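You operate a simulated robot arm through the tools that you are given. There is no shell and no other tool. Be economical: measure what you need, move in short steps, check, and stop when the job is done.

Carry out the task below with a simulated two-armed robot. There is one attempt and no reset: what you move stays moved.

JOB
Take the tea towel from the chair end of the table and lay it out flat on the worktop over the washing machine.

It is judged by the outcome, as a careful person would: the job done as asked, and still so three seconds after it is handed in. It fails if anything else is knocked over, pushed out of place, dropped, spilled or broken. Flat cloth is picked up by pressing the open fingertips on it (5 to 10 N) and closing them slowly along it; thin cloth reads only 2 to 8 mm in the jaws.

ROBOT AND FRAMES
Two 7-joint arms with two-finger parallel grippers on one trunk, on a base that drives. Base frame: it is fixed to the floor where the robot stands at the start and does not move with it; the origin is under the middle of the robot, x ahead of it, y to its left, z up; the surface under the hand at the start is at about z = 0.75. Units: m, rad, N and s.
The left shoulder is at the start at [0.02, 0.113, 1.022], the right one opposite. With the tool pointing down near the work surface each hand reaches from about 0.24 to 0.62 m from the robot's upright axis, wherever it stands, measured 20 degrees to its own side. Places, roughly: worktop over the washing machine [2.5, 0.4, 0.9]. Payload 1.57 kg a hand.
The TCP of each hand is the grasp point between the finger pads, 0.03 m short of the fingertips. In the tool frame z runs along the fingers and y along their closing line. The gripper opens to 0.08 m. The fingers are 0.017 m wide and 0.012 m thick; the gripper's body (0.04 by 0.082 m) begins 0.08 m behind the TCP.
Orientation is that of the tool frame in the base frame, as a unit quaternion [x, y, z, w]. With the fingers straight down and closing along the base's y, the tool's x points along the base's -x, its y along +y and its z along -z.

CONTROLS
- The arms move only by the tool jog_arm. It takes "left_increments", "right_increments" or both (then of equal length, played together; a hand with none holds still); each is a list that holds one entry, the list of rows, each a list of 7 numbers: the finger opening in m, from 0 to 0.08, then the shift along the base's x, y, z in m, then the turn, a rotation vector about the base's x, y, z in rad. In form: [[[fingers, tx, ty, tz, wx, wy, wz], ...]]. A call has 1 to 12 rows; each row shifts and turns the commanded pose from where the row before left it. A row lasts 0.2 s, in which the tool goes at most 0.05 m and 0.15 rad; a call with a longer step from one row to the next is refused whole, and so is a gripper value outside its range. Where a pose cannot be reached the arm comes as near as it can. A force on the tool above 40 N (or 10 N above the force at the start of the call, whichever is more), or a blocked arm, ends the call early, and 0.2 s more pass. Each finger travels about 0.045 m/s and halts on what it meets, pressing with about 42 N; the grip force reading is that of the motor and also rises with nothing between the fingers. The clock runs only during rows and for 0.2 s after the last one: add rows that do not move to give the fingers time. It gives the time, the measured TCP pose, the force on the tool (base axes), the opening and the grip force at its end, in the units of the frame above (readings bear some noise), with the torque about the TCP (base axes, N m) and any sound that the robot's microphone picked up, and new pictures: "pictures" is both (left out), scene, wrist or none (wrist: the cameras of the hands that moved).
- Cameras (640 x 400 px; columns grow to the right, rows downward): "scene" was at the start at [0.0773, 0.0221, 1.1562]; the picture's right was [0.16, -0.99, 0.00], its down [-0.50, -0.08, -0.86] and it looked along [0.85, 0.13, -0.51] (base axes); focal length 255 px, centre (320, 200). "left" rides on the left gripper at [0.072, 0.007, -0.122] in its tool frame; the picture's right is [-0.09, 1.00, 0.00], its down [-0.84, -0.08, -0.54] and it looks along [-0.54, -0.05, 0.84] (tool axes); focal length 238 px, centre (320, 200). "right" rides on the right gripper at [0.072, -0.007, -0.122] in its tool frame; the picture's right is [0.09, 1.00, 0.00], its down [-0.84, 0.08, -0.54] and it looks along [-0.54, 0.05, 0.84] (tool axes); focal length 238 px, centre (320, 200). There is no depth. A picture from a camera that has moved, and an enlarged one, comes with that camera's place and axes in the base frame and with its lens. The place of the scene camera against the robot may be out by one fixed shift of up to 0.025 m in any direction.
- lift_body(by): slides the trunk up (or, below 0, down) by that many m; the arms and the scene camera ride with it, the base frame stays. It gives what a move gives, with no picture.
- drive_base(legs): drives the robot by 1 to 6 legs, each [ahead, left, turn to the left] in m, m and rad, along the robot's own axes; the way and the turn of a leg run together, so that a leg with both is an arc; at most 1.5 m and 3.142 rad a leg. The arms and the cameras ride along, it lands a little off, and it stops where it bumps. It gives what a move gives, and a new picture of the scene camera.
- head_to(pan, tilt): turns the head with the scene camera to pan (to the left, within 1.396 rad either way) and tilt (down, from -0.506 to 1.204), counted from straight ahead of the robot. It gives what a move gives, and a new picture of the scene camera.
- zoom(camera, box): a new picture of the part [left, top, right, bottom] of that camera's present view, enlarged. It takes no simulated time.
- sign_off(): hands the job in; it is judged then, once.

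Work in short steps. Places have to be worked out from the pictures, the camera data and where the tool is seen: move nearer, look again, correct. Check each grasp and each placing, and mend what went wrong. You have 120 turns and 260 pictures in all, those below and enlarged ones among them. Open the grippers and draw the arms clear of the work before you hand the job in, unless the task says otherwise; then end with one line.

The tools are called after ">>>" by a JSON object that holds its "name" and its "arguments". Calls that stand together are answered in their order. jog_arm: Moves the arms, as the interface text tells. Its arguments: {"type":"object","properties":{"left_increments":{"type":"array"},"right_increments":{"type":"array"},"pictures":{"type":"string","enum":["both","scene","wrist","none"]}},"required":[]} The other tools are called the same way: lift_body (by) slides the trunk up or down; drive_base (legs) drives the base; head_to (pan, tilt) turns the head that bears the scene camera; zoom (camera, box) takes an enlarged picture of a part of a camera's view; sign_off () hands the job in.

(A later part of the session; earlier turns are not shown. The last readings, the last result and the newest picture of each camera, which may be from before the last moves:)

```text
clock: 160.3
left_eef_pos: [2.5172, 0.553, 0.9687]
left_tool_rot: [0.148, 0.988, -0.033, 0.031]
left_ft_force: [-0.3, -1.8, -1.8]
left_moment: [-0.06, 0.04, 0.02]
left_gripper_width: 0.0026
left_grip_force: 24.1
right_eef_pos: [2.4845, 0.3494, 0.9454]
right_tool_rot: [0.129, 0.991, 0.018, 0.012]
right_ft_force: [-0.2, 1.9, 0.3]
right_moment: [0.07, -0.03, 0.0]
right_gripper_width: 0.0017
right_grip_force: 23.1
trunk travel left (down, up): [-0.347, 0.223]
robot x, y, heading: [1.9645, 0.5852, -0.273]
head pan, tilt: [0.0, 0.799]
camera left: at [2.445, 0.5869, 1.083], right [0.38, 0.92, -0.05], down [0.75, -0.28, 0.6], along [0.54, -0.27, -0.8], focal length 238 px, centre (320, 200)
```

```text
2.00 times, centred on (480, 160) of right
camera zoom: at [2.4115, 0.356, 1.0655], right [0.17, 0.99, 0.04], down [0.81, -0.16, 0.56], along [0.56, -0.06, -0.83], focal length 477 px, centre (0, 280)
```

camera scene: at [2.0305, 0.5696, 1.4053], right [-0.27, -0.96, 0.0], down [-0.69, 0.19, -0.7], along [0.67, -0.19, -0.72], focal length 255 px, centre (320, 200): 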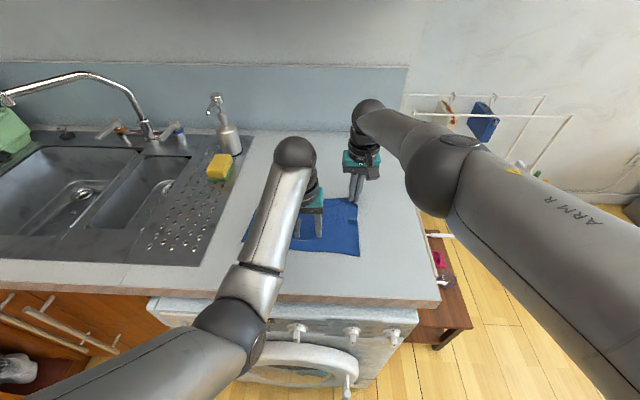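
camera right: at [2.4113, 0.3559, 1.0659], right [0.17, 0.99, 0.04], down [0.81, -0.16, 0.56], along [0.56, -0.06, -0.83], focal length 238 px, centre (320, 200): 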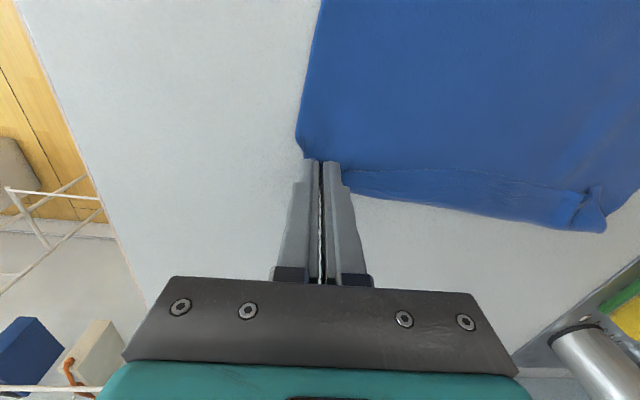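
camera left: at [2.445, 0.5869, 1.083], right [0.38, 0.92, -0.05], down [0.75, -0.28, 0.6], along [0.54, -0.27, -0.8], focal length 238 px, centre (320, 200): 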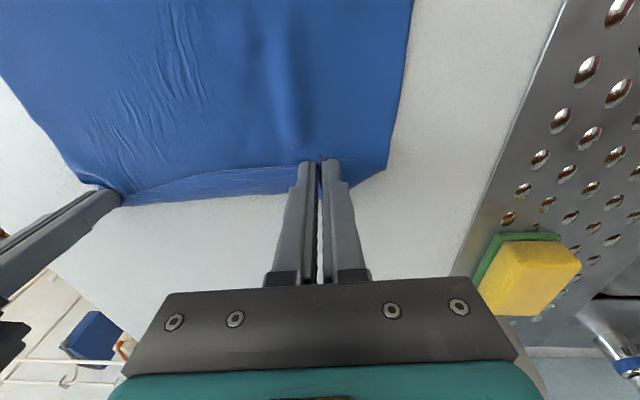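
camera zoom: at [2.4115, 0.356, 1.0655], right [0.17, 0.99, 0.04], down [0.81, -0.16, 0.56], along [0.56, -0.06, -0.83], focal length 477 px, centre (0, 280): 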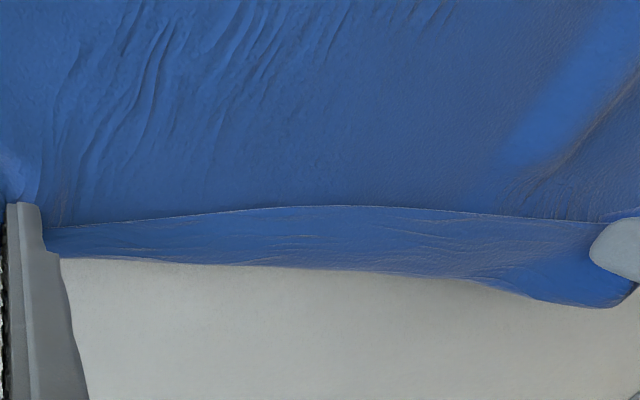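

That is both layers again. I set it down, spread it, then try a fresh smooth spot of the flap a few cm further in, with only a very light press so just the top layer gathers.

>>> {"name": "jog_arm", "arguments": {"left_increments": [[[0, 0, 0, -0.013, 0, 0, 0], [0, 0, 0, -0.013, 0, 0, 0], [0, 0, 0, -0.001, 0, 0, 0], [0.008, 0, 0, 0, 0, 0, 0], [0.016, 0, 0, 0, 0, 0, 0], [0.024, 0, 0, 0, 0, 0, 0], [0.032, 0, 0, 0, 0, 0, 0], [0.04, 0, 0, 0, 0, 0, 0], [0.04, 0, 0, 0, 0, 0, 0], [0.04, 0, 0, 0.02, 0, 0, 0], [0.04, -0.008, -0.025, 0, 0, 0, 0], [0.04, -0.01, -0.025, 0, 0, 0, 0]]], "pictures": "wrist"}}

```text
clock: 162.9
left_eef_pos: [2.4998, 0.5013, 0.9611]
left_tool_rot: [0.148, 0.988, -0.032, 0.03]
left_ft_force: [-0.5, 0.0, 0.0]
left_moment: [0.01, 0.02, -0.01]
left_gripper_width: 0.0401
left_grip_force: 0.0
right_eef_pos: [2.486, 0.347, 0.946]
right_tool_rot: [0.129, 0.991, 0.019, 0.011]
right_ft_force: [-0.1, -0.6, 0.0]
right_moment: [0.02, -0.02, 0.02]
right_gripper_width: 0.0014
right_grip_force: 23.5
trunk travel left (down, up): [-0.347, 0.223]
robot x, y, heading: [1.9656, 0.5854, -0.276]
head pan, tilt: [0.0, 0.799]
camera left: at [2.4272, 0.5364, 1.0757], right [0.38, 0.92, -0.05], down [0.75, -0.28, 0.6], along [0.54, -0.26, -0.8], focal length 238 px, centre (320, 200)
```

left: 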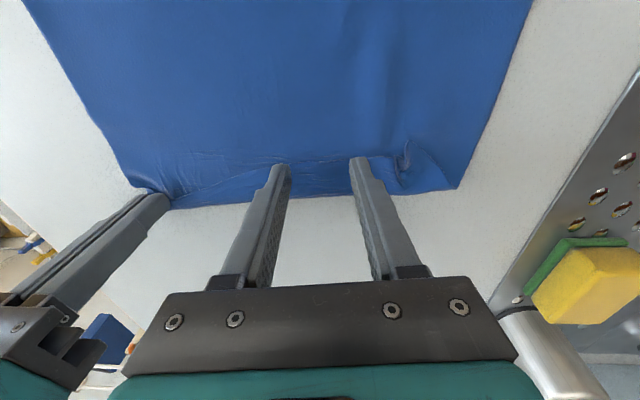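

The flap edge is right below. Go 8 mm further forward, touch very lightly, and close slowly.

>>> {"name": "jog_arm", "arguments": {"left_increments": [[[0.036, 0.0085, -0.002, -0.01, 0, 0, 0], [0.036, 0, 0, -0.006, 0, 0, 0], [0.036, 0, 0, -0.001, 0, 0, 0], [0.032, 0, 0, 0, 0, 0, 0], [0.028, 0, 0, 0, 0, 0, 0], [0.024, 0, 0, 0, 0, 0, 0], [0.02, 0, 0, 0, 0, 0, 0], [0.016, 0, 0, 0, 0, 0, 0], [0.012, 0, 0, 0, 0, 0, 0], [0.008, 0, 0, 0, 0, 0, 0], [0.004, 0, 0, 0, 0, 0, 0], [0, 0, 0, 0, 0, 0, 0]]], "pictures": "wrist"}}

```text
clock: 165.5
left_eef_pos: [2.5084, 0.4995, 0.9435]
left_tool_rot: [0.148, 0.988, -0.033, 0.031]
left_ft_force: [-0.3, -0.1, -0.5]
left_moment: [-0.04, 0.01, 0.0]
left_gripper_width: 0.0003
left_grip_force: 16.5
right_eef_pos: [2.4843, 0.3499, 0.9452]
right_tool_rot: [0.129, 0.991, 0.018, 0.012]
right_ft_force: [-0.6, 0.5, 0.0]
right_moment: [-0.03, 0.0, 0.02]
right_gripper_width: 0.0016
right_grip_force: 23.5
trunk travel left (down, up): [-0.347, 0.223]
robot x, y, heading: [1.9661, 0.5826, -0.277]
head pan, tilt: [0.0, 0.799]
camera left: at [2.4362, 0.5346, 1.0589], right [0.38, 0.92, -0.05], down [0.75, -0.28, 0.6], along [0.54, -0.27, -0.8], focal length 238 px, centre (320, 200)
```

left: 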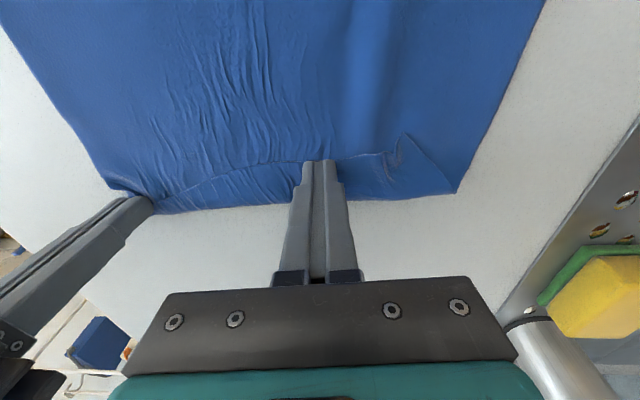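

Not caught. New approach: pull the whole towel ~4 cm toward me (right holding its edge, left pressing on the body), so the left gains forward reach for pushing the flap over. First release and move onto the body.

>>> {"name": "jog_arm", "arguments": {"left_increments": [[[0.012, 0, 0, 0, 0, 0, 0], [0.024, 0, 0, 0, 0, 0, 0], [0.036, 0, 0, 0, 0, 0, 0], [0.036, 0, 0, 0.012, 0, 0, 0], [0.036, -0.035, 0.01, 0, 0, 0, 0], [0.036, -0.035, 0.01, 0, 0, 0, 0], [0.036, 0, 0.01, -0.008, 0, 0, 0], [0.036, 0, 0, -0.006, 0, 0, 0]]], "pictures": "none"}}

>>> {"name": "jog_arm", "arguments": {"left_increments": [[[0.036, 0, 0, -0.001, 0, 0, 0], [0.036, -0.0082, 0.0023, 0, 0, 0, 0], [0.036, -0.0082, 0.0023, 0, 0, 0, 0], [0.036, -0.0082, 0.0023, 0, 0, 0, 0], [0.036, -0.0082, 0.0023, 0, 0, 0, 0], [0.036, -0.0082, 0.0023, 0, 0, 0, 0], [0.036, 0, 0, 0, 0, 0, 0]]], "right_increments": [[[0, 0, 0, 0, 0, 0, 0], [0, -0.0082, 0.0023, 0, 0, 0, 0], [0, -0.0082, 0.0023, 0, 0, 0, 0], [0, -0.0082, 0.0023, 0, 0, 0, 0], [0, -0.0082, 0.0023, 0, 0, 0, 0], [0, -0.0082, 0.0023, 0, 0, 0, 0], [0, 0, 0, 0, 0, 0, 0]]], "pictures": "scene"}}

```text
clock: 167.3
left_eef_pos: [2.4376, 0.5287, 0.9432]
left_tool_rot: [0.148, 0.988, -0.033, 0.031]
left_ft_force: [0.4, 1.0, 5.2]
left_moment: [0.19, 0.03, 0.04]
left_gripper_width: 0.036
left_grip_force: 0.0
right_eef_pos: [2.4845, 0.3486, 0.9463]
right_tool_rot: [0.129, 0.991, 0.018, 0.012]
right_ft_force: [0.3, 0.7, 0.1]
right_moment: [0.01, 0.03, -0.02]
right_gripper_width: 0.0014
right_grip_force: 22.9
trunk travel left (down, up): [-0.347, 0.223]
robot x, y, heading: [1.9628, 0.5922, -0.277]
head pan, tilt: [0.0, 0.799]
```

```text
clock: 168.9
left_eef_pos: [2.3967, 0.5409, 0.9441]
left_tool_rot: [0.148, 0.988, -0.032, 0.032]
left_ft_force: [4.8, -1.4, 21.6]
left_moment: [0.57, -0.2, -0.12]
left_gripper_width: 0.0351
left_grip_force: 0.0
right_eef_pos: [2.4443, 0.3605, 0.9453]
right_tool_rot: [0.129, 0.991, 0.017, 0.013]
right_ft_force: [-0.2, 0.7, 0.8]
right_moment: [0.01, 0.02, 0.04]
right_gripper_width: 0.0017
right_grip_force: 23.2
trunk travel left (down, up): [-0.347, 0.223]
robot x, y, heading: [1.9684, 0.586, -0.275]
head pan, tilt: [0.0, 0.799]
camera scene: at [2.0307, 0.5694, 1.4053], right [-0.27, -0.96, 0.0], down [-0.69, 0.19, -0.7], along [0.67, -0.19, -0.72], focal length 255 px, centre (320, 200)
```

scene: 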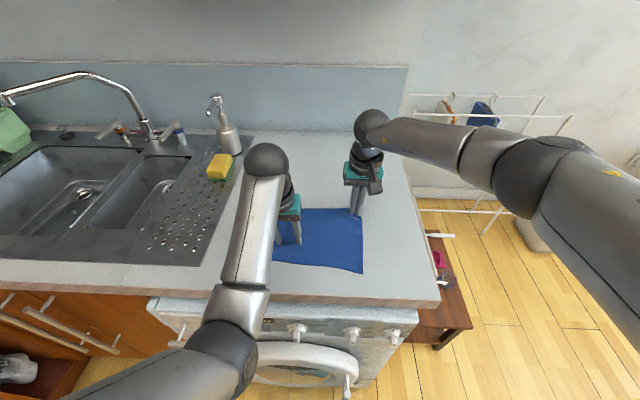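

Towel drawn back 4 cm. Now the left: close its fingers, go just in front of the flap's left end, 2 mm above the lower layer.

>>> {"name": "jog_arm", "arguments": {"left_increments": [[[0.02, 0, 0, 0.015, 0, 0, 0], [0, 0.018, 0.011, 0, 0, 0, 0], [0, 0.018, 0.011, 0, 0, 0, 0], [0, 0.016, 0.01, 0, 0, 0, 0], [0, 0, 0, -0.008, 0, 0, 0], [0, 0, 0, -0.0035, 0, 0, 0]]], "pictures": "wrist"}}

```text
clock: 170.3
left_eef_pos: [2.4508, 0.5724, 0.9452]
left_tool_rot: [0.148, 0.988, -0.034, 0.03]
left_ft_force: [0.4, -0.2, -0.8]
left_moment: [0.0, -0.01, -0.03]
left_gripper_width: 0.0
left_grip_force: 21.4
right_eef_pos: [2.4435, 0.3603, 0.9449]
right_tool_rot: [0.13, 0.991, 0.018, 0.011]
right_ft_force: [0.0, -0.8, 0.0]
right_moment: [-0.03, -0.02, 0.05]
right_gripper_width: 0.0014
right_grip_force: 23.5
trunk travel left (down, up): [-0.347, 0.223]
robot x, y, heading: [1.9657, 0.5835, -0.273]
head pan, tilt: [0.0, 0.799]
camera left: at [2.3775, 0.6079, 1.0597], right [0.38, 0.92, -0.05], down [0.75, -0.28, 0.6], along [0.54, -0.27, -0.8], focal length 238 px, centre (320, 200)
```

left: 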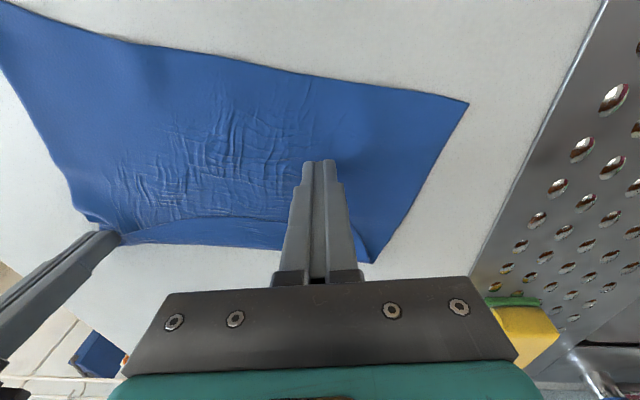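

Push forward slowly about 9 cm at this height.

>>> {"name": "jog_arm", "arguments": {"left_increments": [[[0, 0.0103, -0.0029, -0.0008, 0, 0, 0], [0, 0.0103, -0.0029, 0, 0, 0, 0], [0, 0.0103, -0.0029, 0, 0, 0, 0], [0, 0.0103, -0.0029, 0, 0, 0, 0], [0, 0.0103, -0.0029, 0, 0, 0, 0], [0, 0.0103, -0.0029, 0, 0, 0, 0], [0, 0.0103, -0.0029, 0, 0, 0, 0], [0, 0.0103, -0.0029, 0, 0, 0, 0]]], "pictures": "wrist"}}

```text
clock: 172.1
left_eef_pos: [2.5339, 0.5489, 0.9429]
left_tool_rot: [0.148, 0.988, -0.033, 0.031]
left_ft_force: [-0.2, 0.6, 0.1]
left_moment: [0.02, 0.02, 0.04]
left_gripper_width: 0.0
left_grip_force: 21.1
right_eef_pos: [2.4449, 0.3595, 0.9453]
right_tool_rot: [0.13, 0.991, 0.018, 0.013]
right_ft_force: [-0.6, -0.6, 0.1]
right_moment: [-0.02, -0.03, 0.05]
right_gripper_width: 0.0017
right_grip_force: 23.6
trunk travel left (down, up): [-0.347, 0.223]
robot x, y, heading: [1.9681, 0.5877, -0.273]
head pan, tilt: [0.0, 0.799]
camera left: at [2.4605, 0.5848, 1.0588], right [0.38, 0.92, -0.05], down [0.75, -0.28, 0.6], along [0.54, -0.27, -0.8], focal length 238 px, centre (320, 200)
```

left: 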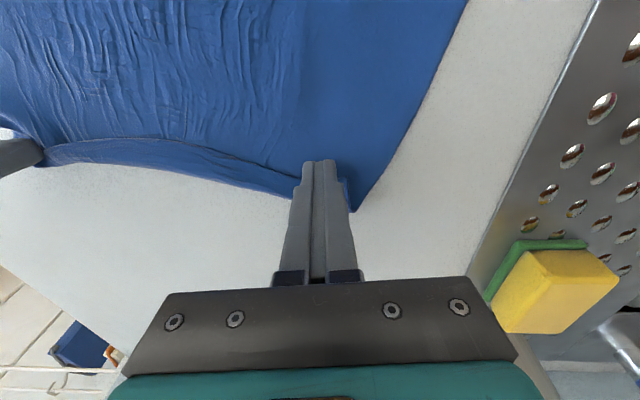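

The flap moved. Raise the left clear and look.

>>> {"name": "jog_arm", "arguments": {"left_increments": [[[0, 0, 0, 0.03, 0, 0, 0], [0, -0.02, 0.03, 0.03, 0, 0, 0], [0, -0.02, 0.03, 0.03, 0, 0, 0]]], "pictures": "wrist"}}

>>> {"name": "zoom", "arguments": {"camera": "scene", "box": [220, 180, 400, 290]}}

```text
clock: 172.9
left_eef_pos: [2.492, 0.6076, 1.0334]
left_tool_rot: [0.148, 0.988, -0.033, 0.029]
left_ft_force: [0.4, 0.6, 0.7]
left_moment: [0.01, 0.01, 0.01]
left_gripper_width: 0.0
left_grip_force: 20.9
right_eef_pos: [2.4455, 0.3576, 0.9448]
right_tool_rot: [0.13, 0.991, 0.018, 0.013]
right_ft_force: [0.1, -0.2, -0.5]
right_moment: [0.0, -0.04, -0.02]
right_gripper_width: 0.0014
right_grip_force: 23.7
trunk travel left (down, up): [-0.347, 0.223]
robot x, y, heading: [1.9648, 0.5822, -0.274]
head pan, tilt: [0.0, 0.799]
camera left: at [2.4191, 0.643, 1.1496], right [0.38, 0.92, -0.05], down [0.75, -0.28, 0.6], along [0.54, -0.27, -0.8], focal length 238 px, centre (320, 200)
```

left: 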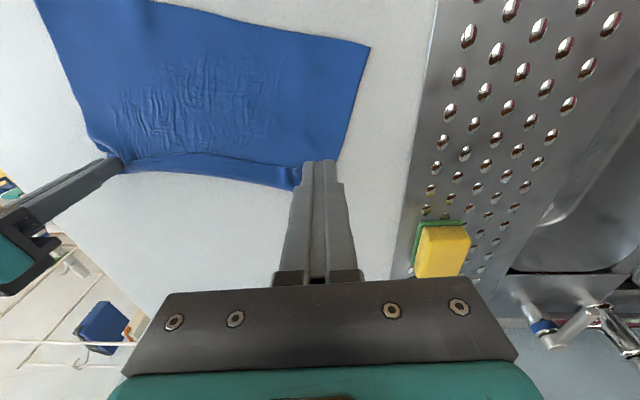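

```text
3.56 times, centred on (310, 235) of scene
camera zoom: at [2.0308, 0.568, 1.4052], right [-0.27, -0.96, 0.0], down [-0.69, 0.19, -0.7], along [0.67, -0.19, -0.72], focal length 906 px, centre (356, 76)
```

zoom: 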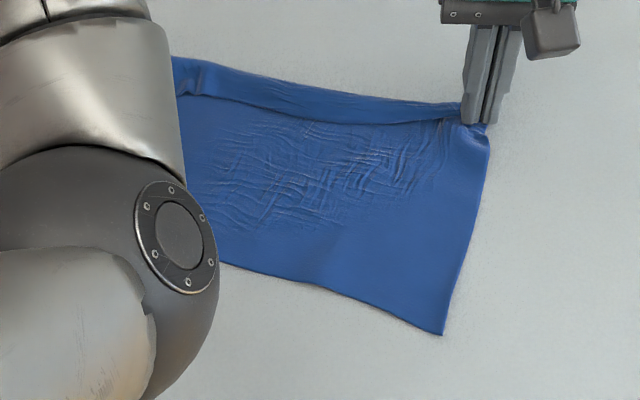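

Pushing just slides it. A cleaner fix: regrip the towel by its flat near hem (single layer, close to me) with only a few mm in the jaws, lift so the flap falls open, and re-lay it over the front edge as before. First release the right hand, spreading.

>>> {"name": "jog_arm", "arguments": {"right_increments": [[[0, 0, 0, -0.002, 0, 0, 0], [0.01, 0, 0, 0, 0, 0, 0], [0.02, 0, 0, 0, 0, 0, 0], [0.03, 0, 0, 0, 0, 0, 0], [0.04, 0, 0, 0, 0, 0, 0], [0.04, 0, 0, 0.03, 0, 0, 0], [0.04, -0.023, 0.018, 0.01, 0, 0, -0.08], [0.04, -0.023, 0.018, 0, 0, 0, -0.08], [0.04, -0.023, 0.018, 0, 0, 0, -0.08], [0.04, -0.023, 0.018, 0, 0, 0, -0.08], [0.04, -0.023, 0.018, 0, 0, 0, 0], [0.04, -0.023, 0.018, 0, 0, 0, 0]]], "left_increments": [[[0, 0, 0, 0, 0, 0, 0], [0, 0, 0, 0, 0, 0, 0], [0, 0, 0, 0, 0, 0, 0], [0, 0, 0, 0, 0, 0, 0], [0.01, 0, 0, 0, 0, 0, 0], [0.02, 0, 0, 0, 0, 0, 0], [0.03, -0.011, 0.005, 0, 0, 0, -0.08], [0.04, -0.011, 0.005, 0, 0, 0, -0.08], [0.04, -0.011, 0.005, -0.01, 0, 0, -0.08], [0.04, -0.011, 0.005, -0.01, 0, 0, -0.08], [0.04, -0.011, 0.004, -0.015, 0, 0, 0], [0.04, -0.011, 0.004, -0.015, 0, 0, 0]]], "pictures": "both"}}

```text
clock: 175.5
left_eef_pos: [2.4946, 0.6435, 1.0576]
left_tool_rot: [0.289, 0.951, -0.026, 0.108]
left_ft_force: [-0.2, 0.6, 0.0]
left_moment: [0.0, 0.05, 0.0]
left_gripper_width: 0.04
left_grip_force: 0.0
left hand out of reach, approached as far as the arm can: row 8, 9, 10
right_eef_pos: [2.3172, 0.4597, 0.9844]
right_tool_rot: [0.285, 0.958, 0.016, 0.016]
right_ft_force: [0.3, 0.1, 0.1]
right_moment: [0.0, 0.02, -0.03]
right_gripper_width: 0.0401
right_grip_force: 0.1
trunk travel left (down, up): [-0.347, 0.223]
robot x, y, heading: [1.964, 0.5877, -0.269]
head pan, tilt: [0.0, 0.799]
stopped in row 12 (left hand): the arm was blocked; the commanded pose is now the measured one
camera scene: at [2.0317, 0.57, 1.4051], right [-0.27, -0.96, 0.0], down [-0.69, 0.19, -0.7], along [0.67, -0.19, -0.72], focal length 255 px, centre (320, 200)
camera right: at [2.2505, 0.4905, 1.1036], right [0.47, 0.88, 0.04], down [0.72, -0.41, 0.56], along [0.51, -0.24, -0.83], focal length 238 px, centre (320, 200)
camera left: at [2.416, 0.7011, 1.1596], right [0.63, 0.78, 0.03], down [0.53, -0.46, 0.71], along [0.57, -0.43, -0.7], focal length 238 px, centre (320, 200)
```

scene: 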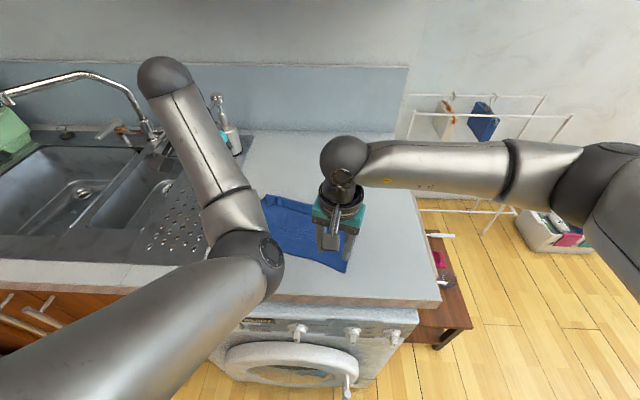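
right: 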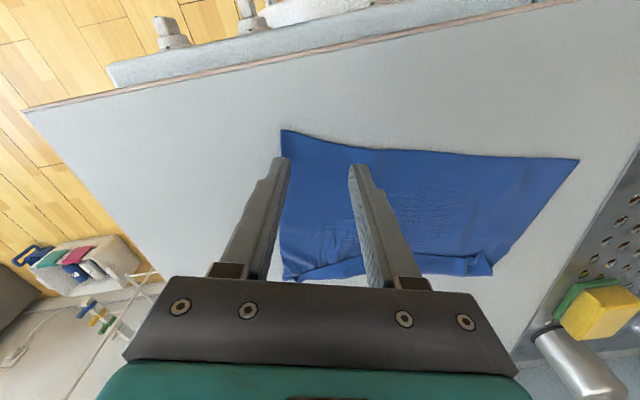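
left: 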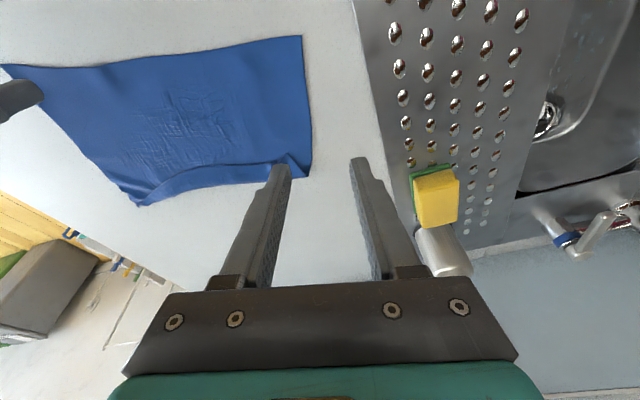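

The left arm got awkward near the soap dispenser (nothing touched yet that I can see). I undo its yaw and bring it up and back toward me.

>>> {"name": "jog_arm", "arguments": {"left_increments": [[[0.04, 0, 0, 0.01, 0, 0, 0.08], [0.04, 0, -0.005, 0.01, 0, 0, 0.08], [0.04, -0.005, -0.005, 0.01, 0, 0, 0.08], [0.04, -0.005, -0.005, 0, 0, 0, 0.06]]], "pictures": "none"}}

>>> {"name": "jog_arm", "arguments": {"left_increments": [[[0.04, -0.012, 0.003, 0, 0, 0, 0], [0.04, -0.012, 0.003, 0, 0, 0, 0], [0.04, -0.012, 0.003, 0, 0, 0, 0]]], "pictures": "scene"}}

```text
clock: 176.5
left_eef_pos: [2.4973, 0.6264, 1.0882]
left_tool_rot: [0.141, 0.983, -0.014, 0.118]
left_ft_force: [0.3, -0.1, -0.4]
left_moment: [0.0, 0.0, -0.02]
left_gripper_width: 0.04
left_grip_force: 0.1
left hand out of reach, approached as far as the arm can: row 3, 4
right_eef_pos: [2.3181, 0.4597, 0.9827]
right_tool_rot: [0.286, 0.958, 0.017, 0.016]
right_ft_force: [0.4, -0.2, -1.0]
right_moment: [0.0, 0.0, -0.02]
right_gripper_width: 0.0402
right_grip_force: 0.0
trunk travel left (down, up): [-0.347, 0.223]
robot x, y, heading: [1.9661, 0.5815, -0.273]
head pan, tilt: [0.0, 0.799]
```

```text
clock: 177.5
left_eef_pos: [2.4961, 0.6512, 1.0876]
left_tool_rot: [0.13, 0.982, -0.007, 0.139]
left_ft_force: [-0.1, 0.1, -0.9]
left_moment: [-0.02, 0.01, -0.02]
left_gripper_width: 0.0399
left_grip_force: 0.0
left hand out of reach, approached as far as the arm can: row 1, 2, 3
right_eef_pos: [2.3182, 0.46, 0.9838]
right_tool_rot: [0.285, 0.958, 0.017, 0.016]
right_ft_force: [0.1, 0.3, -0.1]
right_moment: [-0.01, -0.02, 0.0]
right_gripper_width: 0.04
right_grip_force: 0.1
trunk travel left (down, up): [-0.347, 0.223]
robot x, y, heading: [1.9633, 0.5859, -0.272]
head pan, tilt: [0.0, 0.799]
stopped in row 3 (left hand): the arm was blocked; the commanded pose is now the measured one
camera scene: at [2.0317, 0.57, 1.4051], right [-0.27, -0.96, 0.0], down [-0.69, 0.19, -0.7], along [0.67, -0.19, -0.72], focal length 255 px, centre (320, 200)
```

scene: 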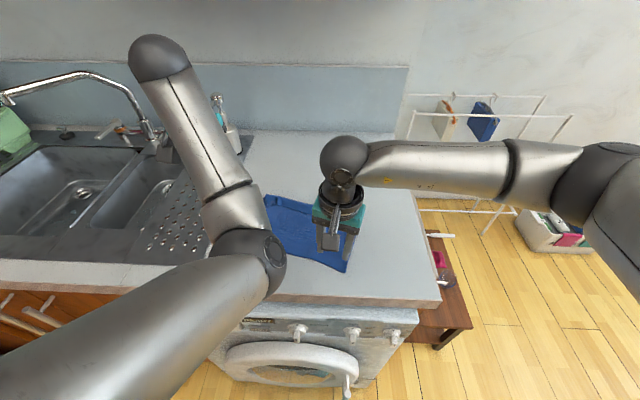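

The left elbow hangs low near the worktop edge. I raise the trunk to free it and move the left hand inward and back.

>>> {"name": "lift_body", "arguments": {"by": 0.1}}

>>> {"name": "jog_arm", "arguments": {"left_increments": [[[0.04, 0.005, -0.02, 0, 0, 0, 0], [0.04, 0.005, -0.02, 0, 0, 0, 0], [0.04, 0, -0.02, 0, 0, 0, 0], [0.04, -0.01, -0.01, 0, 0, 0, 0], [0.04, -0.02, 0, 0, 0, 0, 0], [0.04, -0.02, 0, 0, 0, 0, 0]]], "pictures": "scene"}}

```text
clock: 178.8
left_eef_pos: [2.497, 0.6511, 1.1861]
left_tool_rot: [0.13, 0.982, -0.006, 0.138]
left_ft_force: [0.4, 0.4, -0.3]
left_moment: [0.01, 0.0, 0.04]
left_gripper_width: 0.04
left_grip_force: 0.0
right_eef_pos: [2.3188, 0.4591, 1.0832]
right_tool_rot: [0.285, 0.958, 0.017, 0.015]
right_ft_force: [0.2, 0.7, 0.6]
right_moment: [0.0, 0.04, -0.03]
right_gripper_width: 0.04
right_grip_force: 0.2
trunk travel left (down, up): [-0.447, 0.123]
robot x, y, heading: [1.9655, 0.5881, -0.274]
head pan, tilt: [0.0, 0.799]
```

```text
clock: 180.3
left_eef_pos: [2.5063, 0.584, 1.2366]
left_tool_rot: [0.117, 0.971, -0.013, 0.206]
left_ft_force: [1.1, -0.6, 0.3]
left_moment: [-0.01, -0.05, 0.02]
left_gripper_width: 0.0402
left_grip_force: 0.0
left hand out of reach, approached as far as the arm can: row 5, 6
right_eef_pos: [2.3187, 0.4598, 1.084]
right_tool_rot: [0.285, 0.958, 0.016, 0.016]
right_ft_force: [0.1, -0.6, -0.3]
right_moment: [-0.01, -0.02, -0.02]
right_gripper_width: 0.0402
right_grip_force: 0.1
trunk travel left (down, up): [-0.447, 0.123]
robot x, y, heading: [1.9677, 0.5866, -0.268]
head pan, tilt: [0.0, 0.799]
stopped in row 6 (left hand): the arm was blocked; the commanded pose is now the measured one
camera scene: at [2.0318, 0.57, 1.5051], right [-0.27, -0.96, 0.0], down [-0.69, 0.19, -0.7], along [0.67, -0.19, -0.72], focal length 255 px, centre (320, 200)
```

scene: 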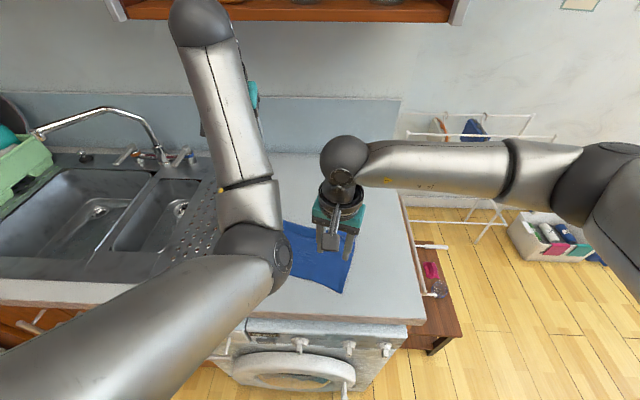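

The left arm is in a poor posture and near the shelf, so I back the base off for room and inspect the towel.

>>> {"name": "drive_base", "arguments": {"legs": [[-0.2, 0, 0]]}}

>>> {"name": "jog_arm", "arguments": {"left_increments": [[[0.04, 0, 0.02, 0, 0.0266, 0.0964, 0], [0.04, 0, 0.02, 0, 0.0266, 0.0964, 0], [0.04, 0, 0.02, 0, 0.0266, 0.0964, 0], [0.04, -0.02, 0.02, 0, 0.0266, 0.0964, 0], [0.04, -0.03, 0.02, 0, 0, 0, 0], [0.04, -0.03, 0.02, 0, 0, 0, 0], [0.04, -0.03, 0, 0, 0, 0, 0]]], "pictures": "scene"}}

```text
clock: 181.9
left_eef_pos: [2.3131, 0.6367, 1.2358]
left_tool_rot: [0.117, 0.972, -0.012, 0.205]
left_ft_force: [0.0, -0.4, 0.2]
left_moment: [-0.02, -0.03, -0.01]
left_gripper_width: 0.0401
left_grip_force: 0.0
right_eef_pos: [2.1261, 0.5121, 1.0847]
right_tool_rot: [0.285, 0.958, 0.017, 0.016]
right_ft_force: [-0.4, 0.6, 0.1]
right_moment: [-0.01, -0.02, -0.02]
right_gripper_width: 0.0398
right_grip_force: 0.1
trunk travel left (down, up): [-0.447, 0.123]
robot x, y, heading: [1.7731, 0.6383, -0.271]
head pan, tilt: [0.0, 0.799]
camera scene: at [1.8387, 0.6233, 1.5052], right [-0.27, -0.96, 0.0], down [-0.69, 0.19, -0.7], along [0.67, -0.19, -0.72], focal length 255 px, centre (320, 200)
```

scene: 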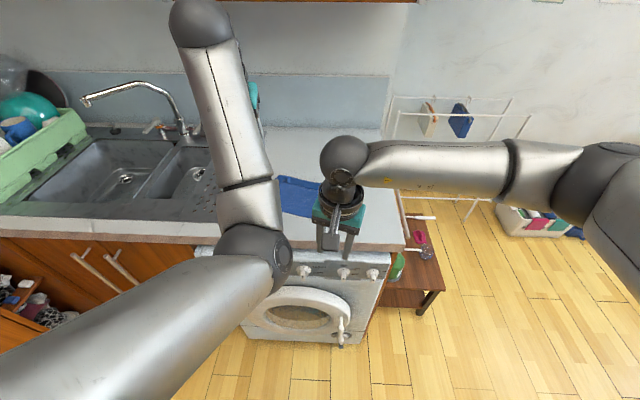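

```text
clock: 183.5
left_eef_pos: [2.2747, 0.7926, 1.2179]
left_tool_rot: [0.124, 0.992, 0.017, 0.009]
left_ft_force: [0.4, 0.0, 0.3]
left_moment: [0.0, 0.0, 0.01]
left_gripper_width: 0.04
left_grip_force: 0.1
left hand out of reach, approached as far as the arm can: row 1, 2, 4, 5, 6, 7
right_eef_pos: [2.1264, 0.5136, 1.084]
right_tool_rot: [0.286, 0.958, 0.017, 0.016]
right_ft_force: [0.2, 0.2, -0.1]
right_moment: [0.0, 0.03, -0.01]
right_gripper_width: 0.04
right_grip_force: 0.0
trunk travel left (down, up): [-0.447, 0.123]
robot x, y, heading: [1.7754, 0.6415, -0.273]
head pan, tilt: [0.0, 0.799]
camera scene: at [1.8396, 0.6232, 1.5051], right [-0.27, -0.96, 0.0], down [-0.69, 0.19, -0.7], along [0.67, -0.19, -0.72], focal length 255 px, centre (320, 200)
```

scene: 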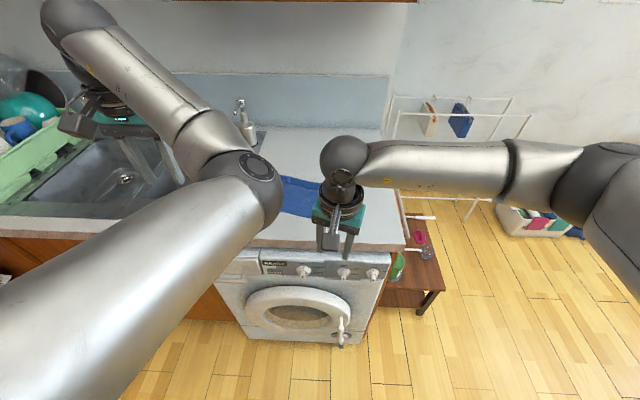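

The left arm is parked clear over the sink side. I'll work with the reliable right hand: shift the base left and in, so the right hand covers the towel's left part.

>>> {"name": "drive_base", "arguments": {"legs": [[0, 0.12, 0], [0.16, 0, 0]]}}

>>> {"name": "jog_arm", "arguments": {"right_increments": [[[0.04, 0.02, 0.0, -0.02, 0, 0, 0], [0.04, 0.02, 0.0, -0.02, 0, 0, 0]]], "pictures": "wrist"}}

```text
clock: 185.8
left_eef_pos: [2.4598, 0.8645, 1.2176]
left_tool_rot: [0.124, 0.992, 0.017, 0.008]
left_ft_force: [0.6, 0.2, -0.2]
left_moment: [0.0, 0.02, 0.0]
left_gripper_width: 0.0402
left_grip_force: 0.0
right_eef_pos: [2.3109, 0.586, 1.0831]
right_tool_rot: [0.286, 0.958, 0.016, 0.015]
right_ft_force: [0.3, 0.0, 0.5]
right_moment: [-0.01, 0.03, -0.02]
right_gripper_width: 0.0399
right_grip_force: 0.1
trunk travel left (down, up): [-0.447, 0.123]
robot x, y, heading: [1.9591, 0.7125, -0.273]
head pan, tilt: [0.0, 0.799]
camera scene: at [2.0251, 0.6953, 1.5051], right [-0.27, -0.96, 0.0], down [-0.69, 0.19, -0.7], along [0.67, -0.19, -0.72], focal length 255 px, centre (320, 200)
```

scene: 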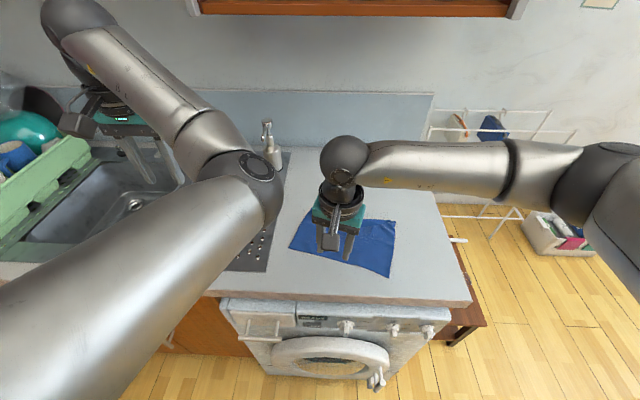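

```text
clock: 186.4
left_eef_pos: [2.4595, 0.8655, 1.2167]
left_tool_rot: [0.123, 0.992, 0.017, 0.008]
left_ft_force: [-0.2, -0.2, -0.2]
left_moment: [0.03, 0.03, 0.0]
left_gripper_width: 0.0399
left_grip_force: 0.0
right_eef_pos: [2.3508, 0.5859, 1.0436]
right_tool_rot: [0.286, 0.958, 0.016, 0.015]
right_ft_force: [0.2, 0.1, 0.3]
right_moment: [0.0, 0.02, -0.01]
right_gripper_width: 0.0398
right_grip_force: 0.1
trunk travel left (down, up): [-0.447, 0.123]
robot x, y, heading: [1.9588, 0.7108, -0.274]
head pan, tilt: [0.0, 0.799]
camera right: at [2.2827, 0.6162, 1.1627], right [0.47, 0.88, 0.04], down [0.72, -0.4, 0.56], along [0.51, -0.24, -0.83], focal length 238 px, centre (320, 200)
```

right: 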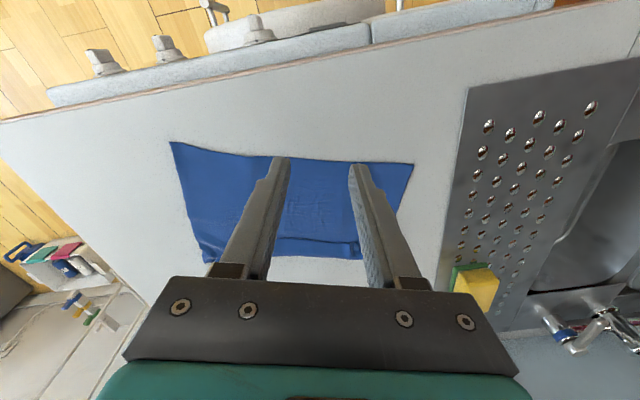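

Everything stands; the towel lies a bit skewed with the flap at its far left. I press the right fingertips on its left body and drag it ~5 cm toward me, which also squares it.

>>> {"name": "jog_arm", "arguments": {"right_increments": [[[0.04, 0.022, 0.003, -0.018, 0, 0, 0], [0.04, 0.022, 0.003, -0.018, 0, 0, 0], [0.04, 0.022, 0.003, -0.018, 0, 0, 0], [0.04, 0.022, 0.003, -0.018, 0, 0, 0], [0.04, 0.022, 0.003, -0.018, 0, 0, 0], [0.04, 0, 0, -0.008, 0, 0, 0], [0.04, 0, 0, -0.004, 0, 0, 0]]], "pictures": "none"}}

>>> {"name": "jog_arm", "arguments": {"right_increments": [[[0.04, 0, 0, -0.0005, 0, 0, 0], [0.04, -0.008, 0.002, 0, 0, 0, 0], [0.04, -0.008, 0.002, 0, 0, 0, 0], [0.04, -0.008, 0.002, 0, 0, 0, 0], [0.04, -0.008, 0.002, 0, 0, 0, 0], [0.04, -0.008, 0.002, 0, 0, 0, 0], [0.04, -0.008, 0.002, 0, 0, 0, 0], [0.04, 0, 0, 0.03, 0, 0, 0], [0.04, 0.02, -0.015, 0.03, 0, 0, 0]]], "pictures": "both"}}

```text
clock: 188.0
left_eef_pos: [2.4589, 0.8642, 1.2169]
left_tool_rot: [0.124, 0.992, 0.017, 0.01]
left_ft_force: [-0.4, -0.2, 0.6]
left_moment: [-0.03, -0.01, 0.0]
left_gripper_width: 0.0398
left_grip_force: 0.0
right_eef_pos: [2.4452, 0.5989, 0.9482]
right_tool_rot: [0.285, 0.958, 0.016, 0.015]
right_ft_force: [0.3, 1.1, 1.2]
right_moment: [-0.02, 0.03, -0.02]
right_gripper_width: 0.04
right_grip_force: 0.0
right hand out of reach, approached as far as the arm can: row 5, 7
trunk travel left (down, up): [-0.447, 0.123]
robot x, y, heading: [1.9614, 0.7129, -0.274]
head pan, tilt: [0.0, 0.799]
```

```text
clock: 190.0
left_eef_pos: [2.4601, 0.8626, 1.2172]
left_tool_rot: [0.123, 0.992, 0.017, 0.009]
left_ft_force: [0.9, 0.1, 0.5]
left_moment: [-0.01, -0.02, 0.01]
left_gripper_width: 0.04
left_grip_force: 0.1
right_eef_pos: [2.4163, 0.5974, 1.0071]
right_tool_rot: [0.285, 0.958, 0.017, 0.016]
right_ft_force: [0.0, -0.3, -0.4]
right_moment: [0.02, -0.01, 0.0]
right_gripper_width: 0.04
right_grip_force: 0.1
trunk travel left (down, up): [-0.447, 0.123]
robot x, y, heading: [1.9565, 0.7109, -0.271]
head pan, tilt: [0.0, 0.799]
camera scene: at [2.0243, 0.6955, 1.5051], right [-0.27, -0.96, 0.0], down [-0.69, 0.19, -0.7], along [0.67, -0.19, -0.72], focal length 255 px, centre (320, 200)
camera right: at [2.3492, 0.6264, 1.1275], right [0.47, 0.88, 0.04], down [0.72, -0.41, 0.56], along [0.51, -0.24, -0.83], focal length 238 px, centre (320, 200)
```

scene: 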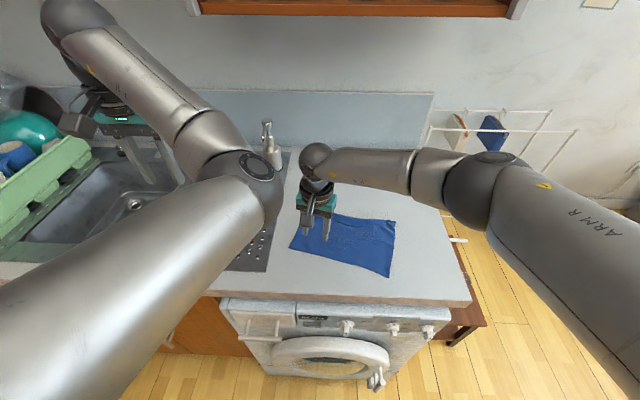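
right: 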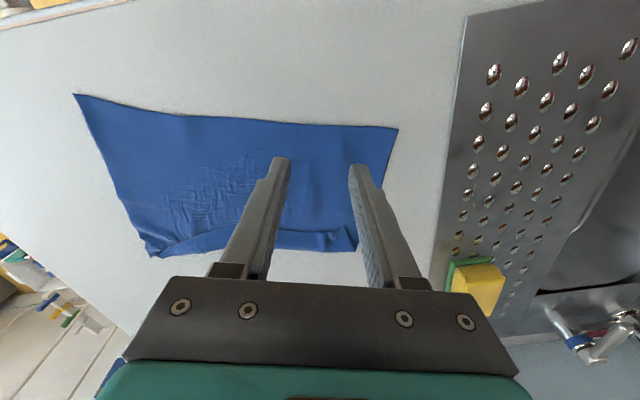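

It didn't press: with the trunk this high the right arm ran out of downward reach. I raise the left hand a bit, lower the trunk 0.1 m, and repeat the drag.

>>> {"name": "jog_arm", "arguments": {"left_increments": [[[0.04, 0, 0, 0.03, 0, 0, 0], [0.04, 0, 0, 0.03, 0, 0, 0], [0.04, 0, 0, 0.02, 0, 0, 0]]], "right_increments": [[[0.04, 0.008, 0, 0.03, 0, 0, 0], [0.04, 0.008, 0, 0.03, 0, 0, 0], [0.04, 0.008, 0, 0.015, 0, 0, 0]]], "pictures": "none"}}

>>> {"name": "lift_body", "arguments": {"by": -0.1}}

>>> {"name": "jog_arm", "arguments": {"right_increments": [[[0.04, 0, 0, -0.018, 0, 0, 0], [0.04, 0, 0, -0.013, 0, 0, 0], [0.04, 0, 0, -0.004, 0, 0, 0], [0.04, 0, 0, -0.003, 0, 0, 0]]], "pictures": "none"}}

```text
clock: 190.8
left_eef_pos: [2.4646, 0.8693, 1.2972]
left_tool_rot: [0.124, 0.992, 0.016, 0.008]
left_ft_force: [0.9, 0.1, -0.2]
left_moment: [-0.01, 0.0, -0.02]
left_gripper_width: 0.0401
left_grip_force: 0.1
left hand out of reach, approached as far as the arm can: row 1
right_eef_pos: [2.4396, 0.5955, 1.0832]
right_tool_rot: [0.286, 0.958, 0.017, 0.015]
right_ft_force: [0.4, -0.3, 0.3]
right_moment: [0.03, -0.04, -0.03]
right_gripper_width: 0.0401
right_grip_force: 0.0
trunk travel left (down, up): [-0.447, 0.123]
robot x, y, heading: [1.9561, 0.7113, -0.273]
head pan, tilt: [0.0, 0.799]
```

```text
clock: 192.1
left_eef_pos: [2.4633, 0.8686, 1.1969]
left_tool_rot: [0.124, 0.992, 0.018, 0.009]
left_ft_force: [-0.9, -0.3, 0.2]
left_moment: [0.0, -0.01, 0.01]
left_gripper_width: 0.0401
left_grip_force: 0.0
right_eef_pos: [2.4402, 0.5952, 0.9831]
right_tool_rot: [0.285, 0.958, 0.016, 0.016]
right_ft_force: [-0.5, 0.8, 0.2]
right_moment: [-0.01, -0.01, 0.03]
right_gripper_width: 0.0401
right_grip_force: 0.1
trunk travel left (down, up): [-0.347, 0.223]
robot x, y, heading: [1.9596, 0.7117, -0.269]
head pan, tilt: [0.0, 0.799]
```

```text
clock: 193.1
left_eef_pos: [2.4643, 0.8687, 1.197]
left_tool_rot: [0.123, 0.992, 0.017, 0.008]
left_ft_force: [0.1, 0.8, 0.0]
left_moment: [0.0, -0.02, 0.02]
left_gripper_width: 0.0401
left_grip_force: 0.1
right_eef_pos: [2.4395, 0.5952, 0.9448]
right_tool_rot: [0.285, 0.958, 0.017, 0.015]
right_ft_force: [0.7, -0.8, 0.1]
right_moment: [-0.02, -0.01, 0.01]
right_gripper_width: 0.0398
right_grip_force: 0.1
trunk travel left (down, up): [-0.347, 0.223]
robot x, y, heading: [1.9559, 0.7136, -0.272]
head pan, tilt: [0.0, 0.799]
```

Now press 3.5 mm and drag 6 cm toward me, then lift and look.

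>>> {"name": "jog_arm", "arguments": {"right_increments": [[[0.04, 0, 0, -0.0022, 0, 0, 0], [0.04, 0, 0, -0.0013, 0, 0, 0], [0.04, -0.0097, 0.0027, 0, 0, 0, 0], [0.04, -0.0097, 0.0027, 0, 0, 0, 0], [0.04, -0.0097, 0.0027, 0, 0, 0, 0], [0.04, -0.0097, 0.0027, 0, 0, 0, 0], [0.04, -0.0097, 0.0027, 0, 0, 0, 0], [0.04, -0.0097, 0.0027, 0, 0, 0, 0], [0.04, 0, 0, 0.02, 0, 0, 0], [0.04, 0.03, -0.01, 0.02, 0, 0, 0], [0.04, 0.04, -0.01, 0, 0, 0, 0.05], [0.04, 0.02, -0.01, 0, 0, 0, 0.1]]], "pictures": "both"}}

```text
clock: 195.7
left_eef_pos: [2.4644, 0.8703, 1.197]
left_tool_rot: [0.124, 0.992, 0.017, 0.01]
left_ft_force: [-0.4, 0.4, -0.2]
left_moment: [-0.02, 0.02, 0.0]
left_gripper_width: 0.04
left_grip_force: 0.1
right_eef_pos: [2.4729, 0.5817, 0.9808]
right_tool_rot: [0.211, 0.977, 0.018, 0.013]
right_ft_force: [0.5, -0.3, -0.1]
right_moment: [-0.03, -0.01, 0.0]
right_gripper_width: 0.04
right_grip_force: 0.0
trunk travel left (down, up): [-0.347, 0.223]
robot x, y, heading: [1.9591, 0.7111, -0.273]
head pan, tilt: [0.0, 0.799]
camera scene: at [2.024, 0.6957, 1.4051], right [-0.27, -0.96, 0.0], down [-0.69, 0.19, -0.7], along [0.67, -0.19, -0.72], focal length 255 px, centre (320, 200)
camera right: at [2.4006, 0.6027, 1.1013], right [0.33, 0.94, 0.04], down [0.77, -0.29, 0.56], along [0.54, -0.15, -0.83], focal length 238 px, centre (320, 200)
```

scene: 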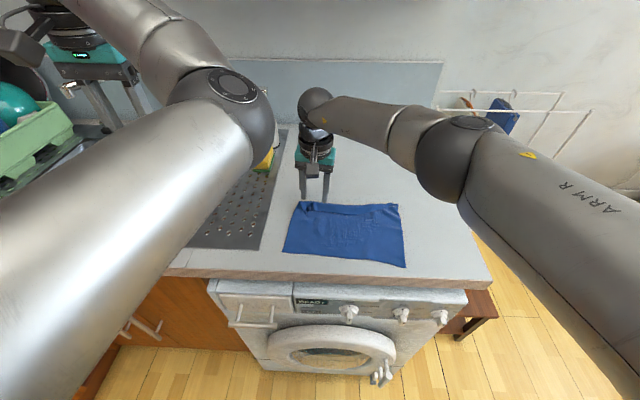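
right: 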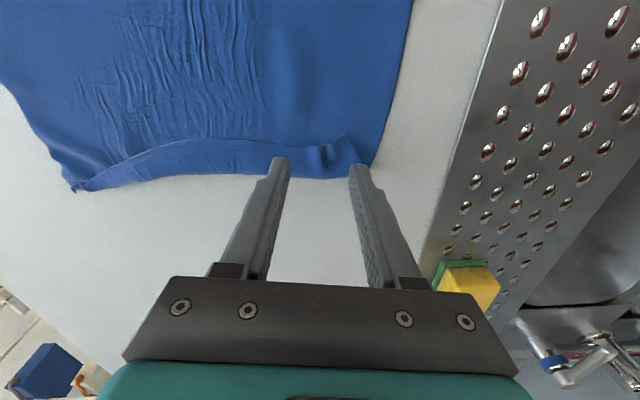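

Worked very well: towel squared, hem safely on the worktop, and the flap's standing crumple is directly under the right gripper. Descend and close on it without pressing.

>>> {"name": "jog_arm", "arguments": {"right_increments": [[[0.034, 0.003, 0.004, -0.015, 0, 0, 0], [0.034, 0, 0, -0.015, 0, 0, 0], [0.034, 0, 0, -0.0055, 0, 0, 0], [0.028, 0, 0, 0, 0, 0, 0], [0.022, 0, 0, 0, 0, 0, 0], [0.016, 0, 0, 0, 0, 0, 0], [0.01, 0, 0, 0, 0, 0, 0], [0.005, 0, 0, 0, 0, 0, 0], [0, 0, 0, 0, 0, 0, 0], [0, 0, 0, 0, 0, 0, 0], [0, 0, 0, 0.01, 0, 0, 0], [0, 0, 0, 0.01, 0, 0, 0]]], "pictures": "wrist"}}

```text
clock: 198.3
left_eef_pos: [2.4645, 0.8684, 1.1975]
left_tool_rot: [0.124, 0.992, 0.017, 0.009]
left_ft_force: [-0.1, -0.2, 0.3]
left_moment: [0.03, -0.03, 0.01]
left_gripper_width: 0.0398
left_grip_force: 0.1
right_eef_pos: [2.4758, 0.5864, 0.9661]
right_tool_rot: [0.213, 0.977, 0.017, 0.014]
right_ft_force: [0.0, -0.2, 0.6]
right_moment: [-0.02, -0.01, 0.01]
right_gripper_width: 0.0023
right_grip_force: 24.1
trunk travel left (down, up): [-0.347, 0.223]
robot x, y, heading: [1.9565, 0.7099, -0.273]
head pan, tilt: [0.0, 0.799]
camera right: at [2.4033, 0.606, 1.0859], right [0.33, 0.94, 0.04], down [0.77, -0.29, 0.56], along [0.54, -0.16, -0.83], focal length 238 px, centre (320, 200)
```

right: 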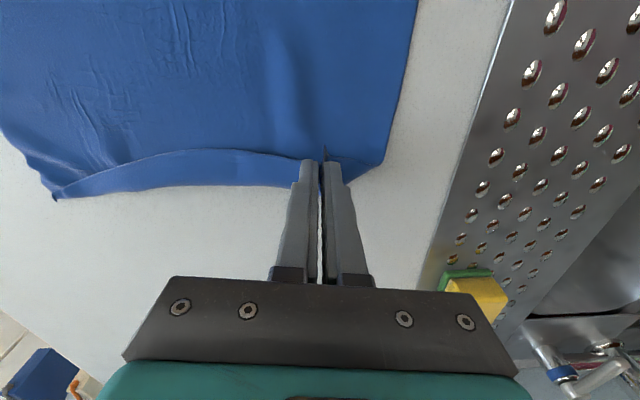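

Held. Lift 2 cm more and zoom to see if it's only the flap.

>>> {"name": "jog_arm", "arguments": {"right_increments": [[[0, 0, 0, 0.01, 0, 0, 0], [0, 0, 0, 0.01, 0, 0, 0]]], "pictures": "none"}}

>>> {"name": "zoom", "arguments": {"camera": "right", "box": [200, 60, 440, 210]}}

>>> {"name": "zoom", "arguments": {"camera": "scene", "box": [260, 160, 430, 270]}}

```text
clock: 198.9
left_eef_pos: [2.4639, 0.8693, 1.1964]
left_tool_rot: [0.124, 0.992, 0.017, 0.009]
left_ft_force: [0.0, -0.1, -0.4]
left_moment: [0.02, 0.03, 0.01]
left_gripper_width: 0.0402
left_grip_force: 0.1
right_eef_pos: [2.4737, 0.5853, 0.9861]
right_tool_rot: [0.214, 0.977, 0.018, 0.014]
right_ft_force: [0.6, -0.3, 0.2]
right_moment: [0.0, -0.02, -0.01]
right_gripper_width: 0.0025
right_grip_force: 24.2
trunk travel left (down, up): [-0.347, 0.223]
robot x, y, heading: [1.9633, 0.7119, -0.272]
head pan, tilt: [0.0, 0.799]
```

```text
2.67 times, centred on (320, 135) of right
camera zoom: at [2.4035, 0.606, 1.1059], right [0.33, 0.94, 0.04], down [0.77, -0.29, 0.56], along [0.54, -0.16, -0.83], focal length 636 px, centre (320, 373)
```

zoom: 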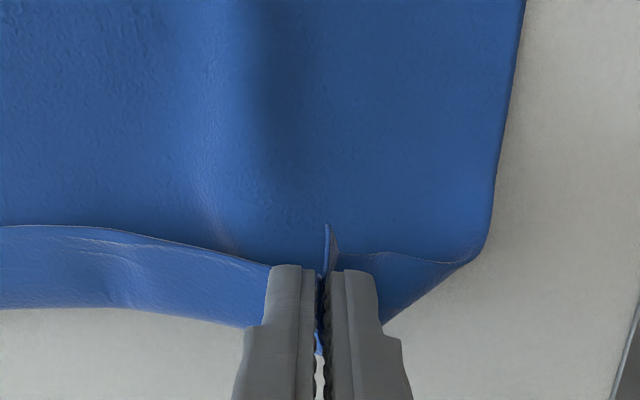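

```text
3.64 times, centred on (345, 215) of scene
camera zoom: at [2.0239, 0.6956, 1.4051], right [-0.27, -0.96, 0.0], down [-0.69, 0.19, -0.7], along [0.67, -0.19, -0.72], focal length 927 px, centre (229, 146)
```

zoom: 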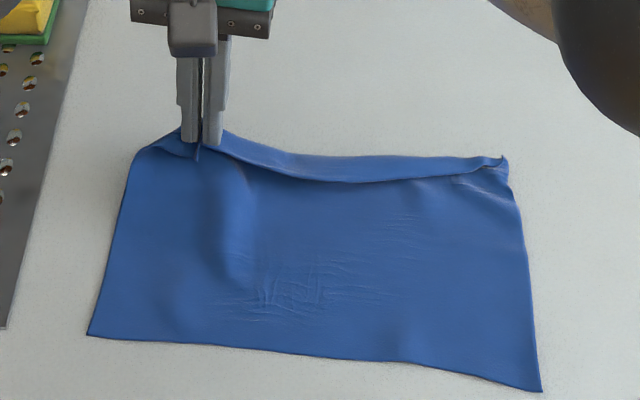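

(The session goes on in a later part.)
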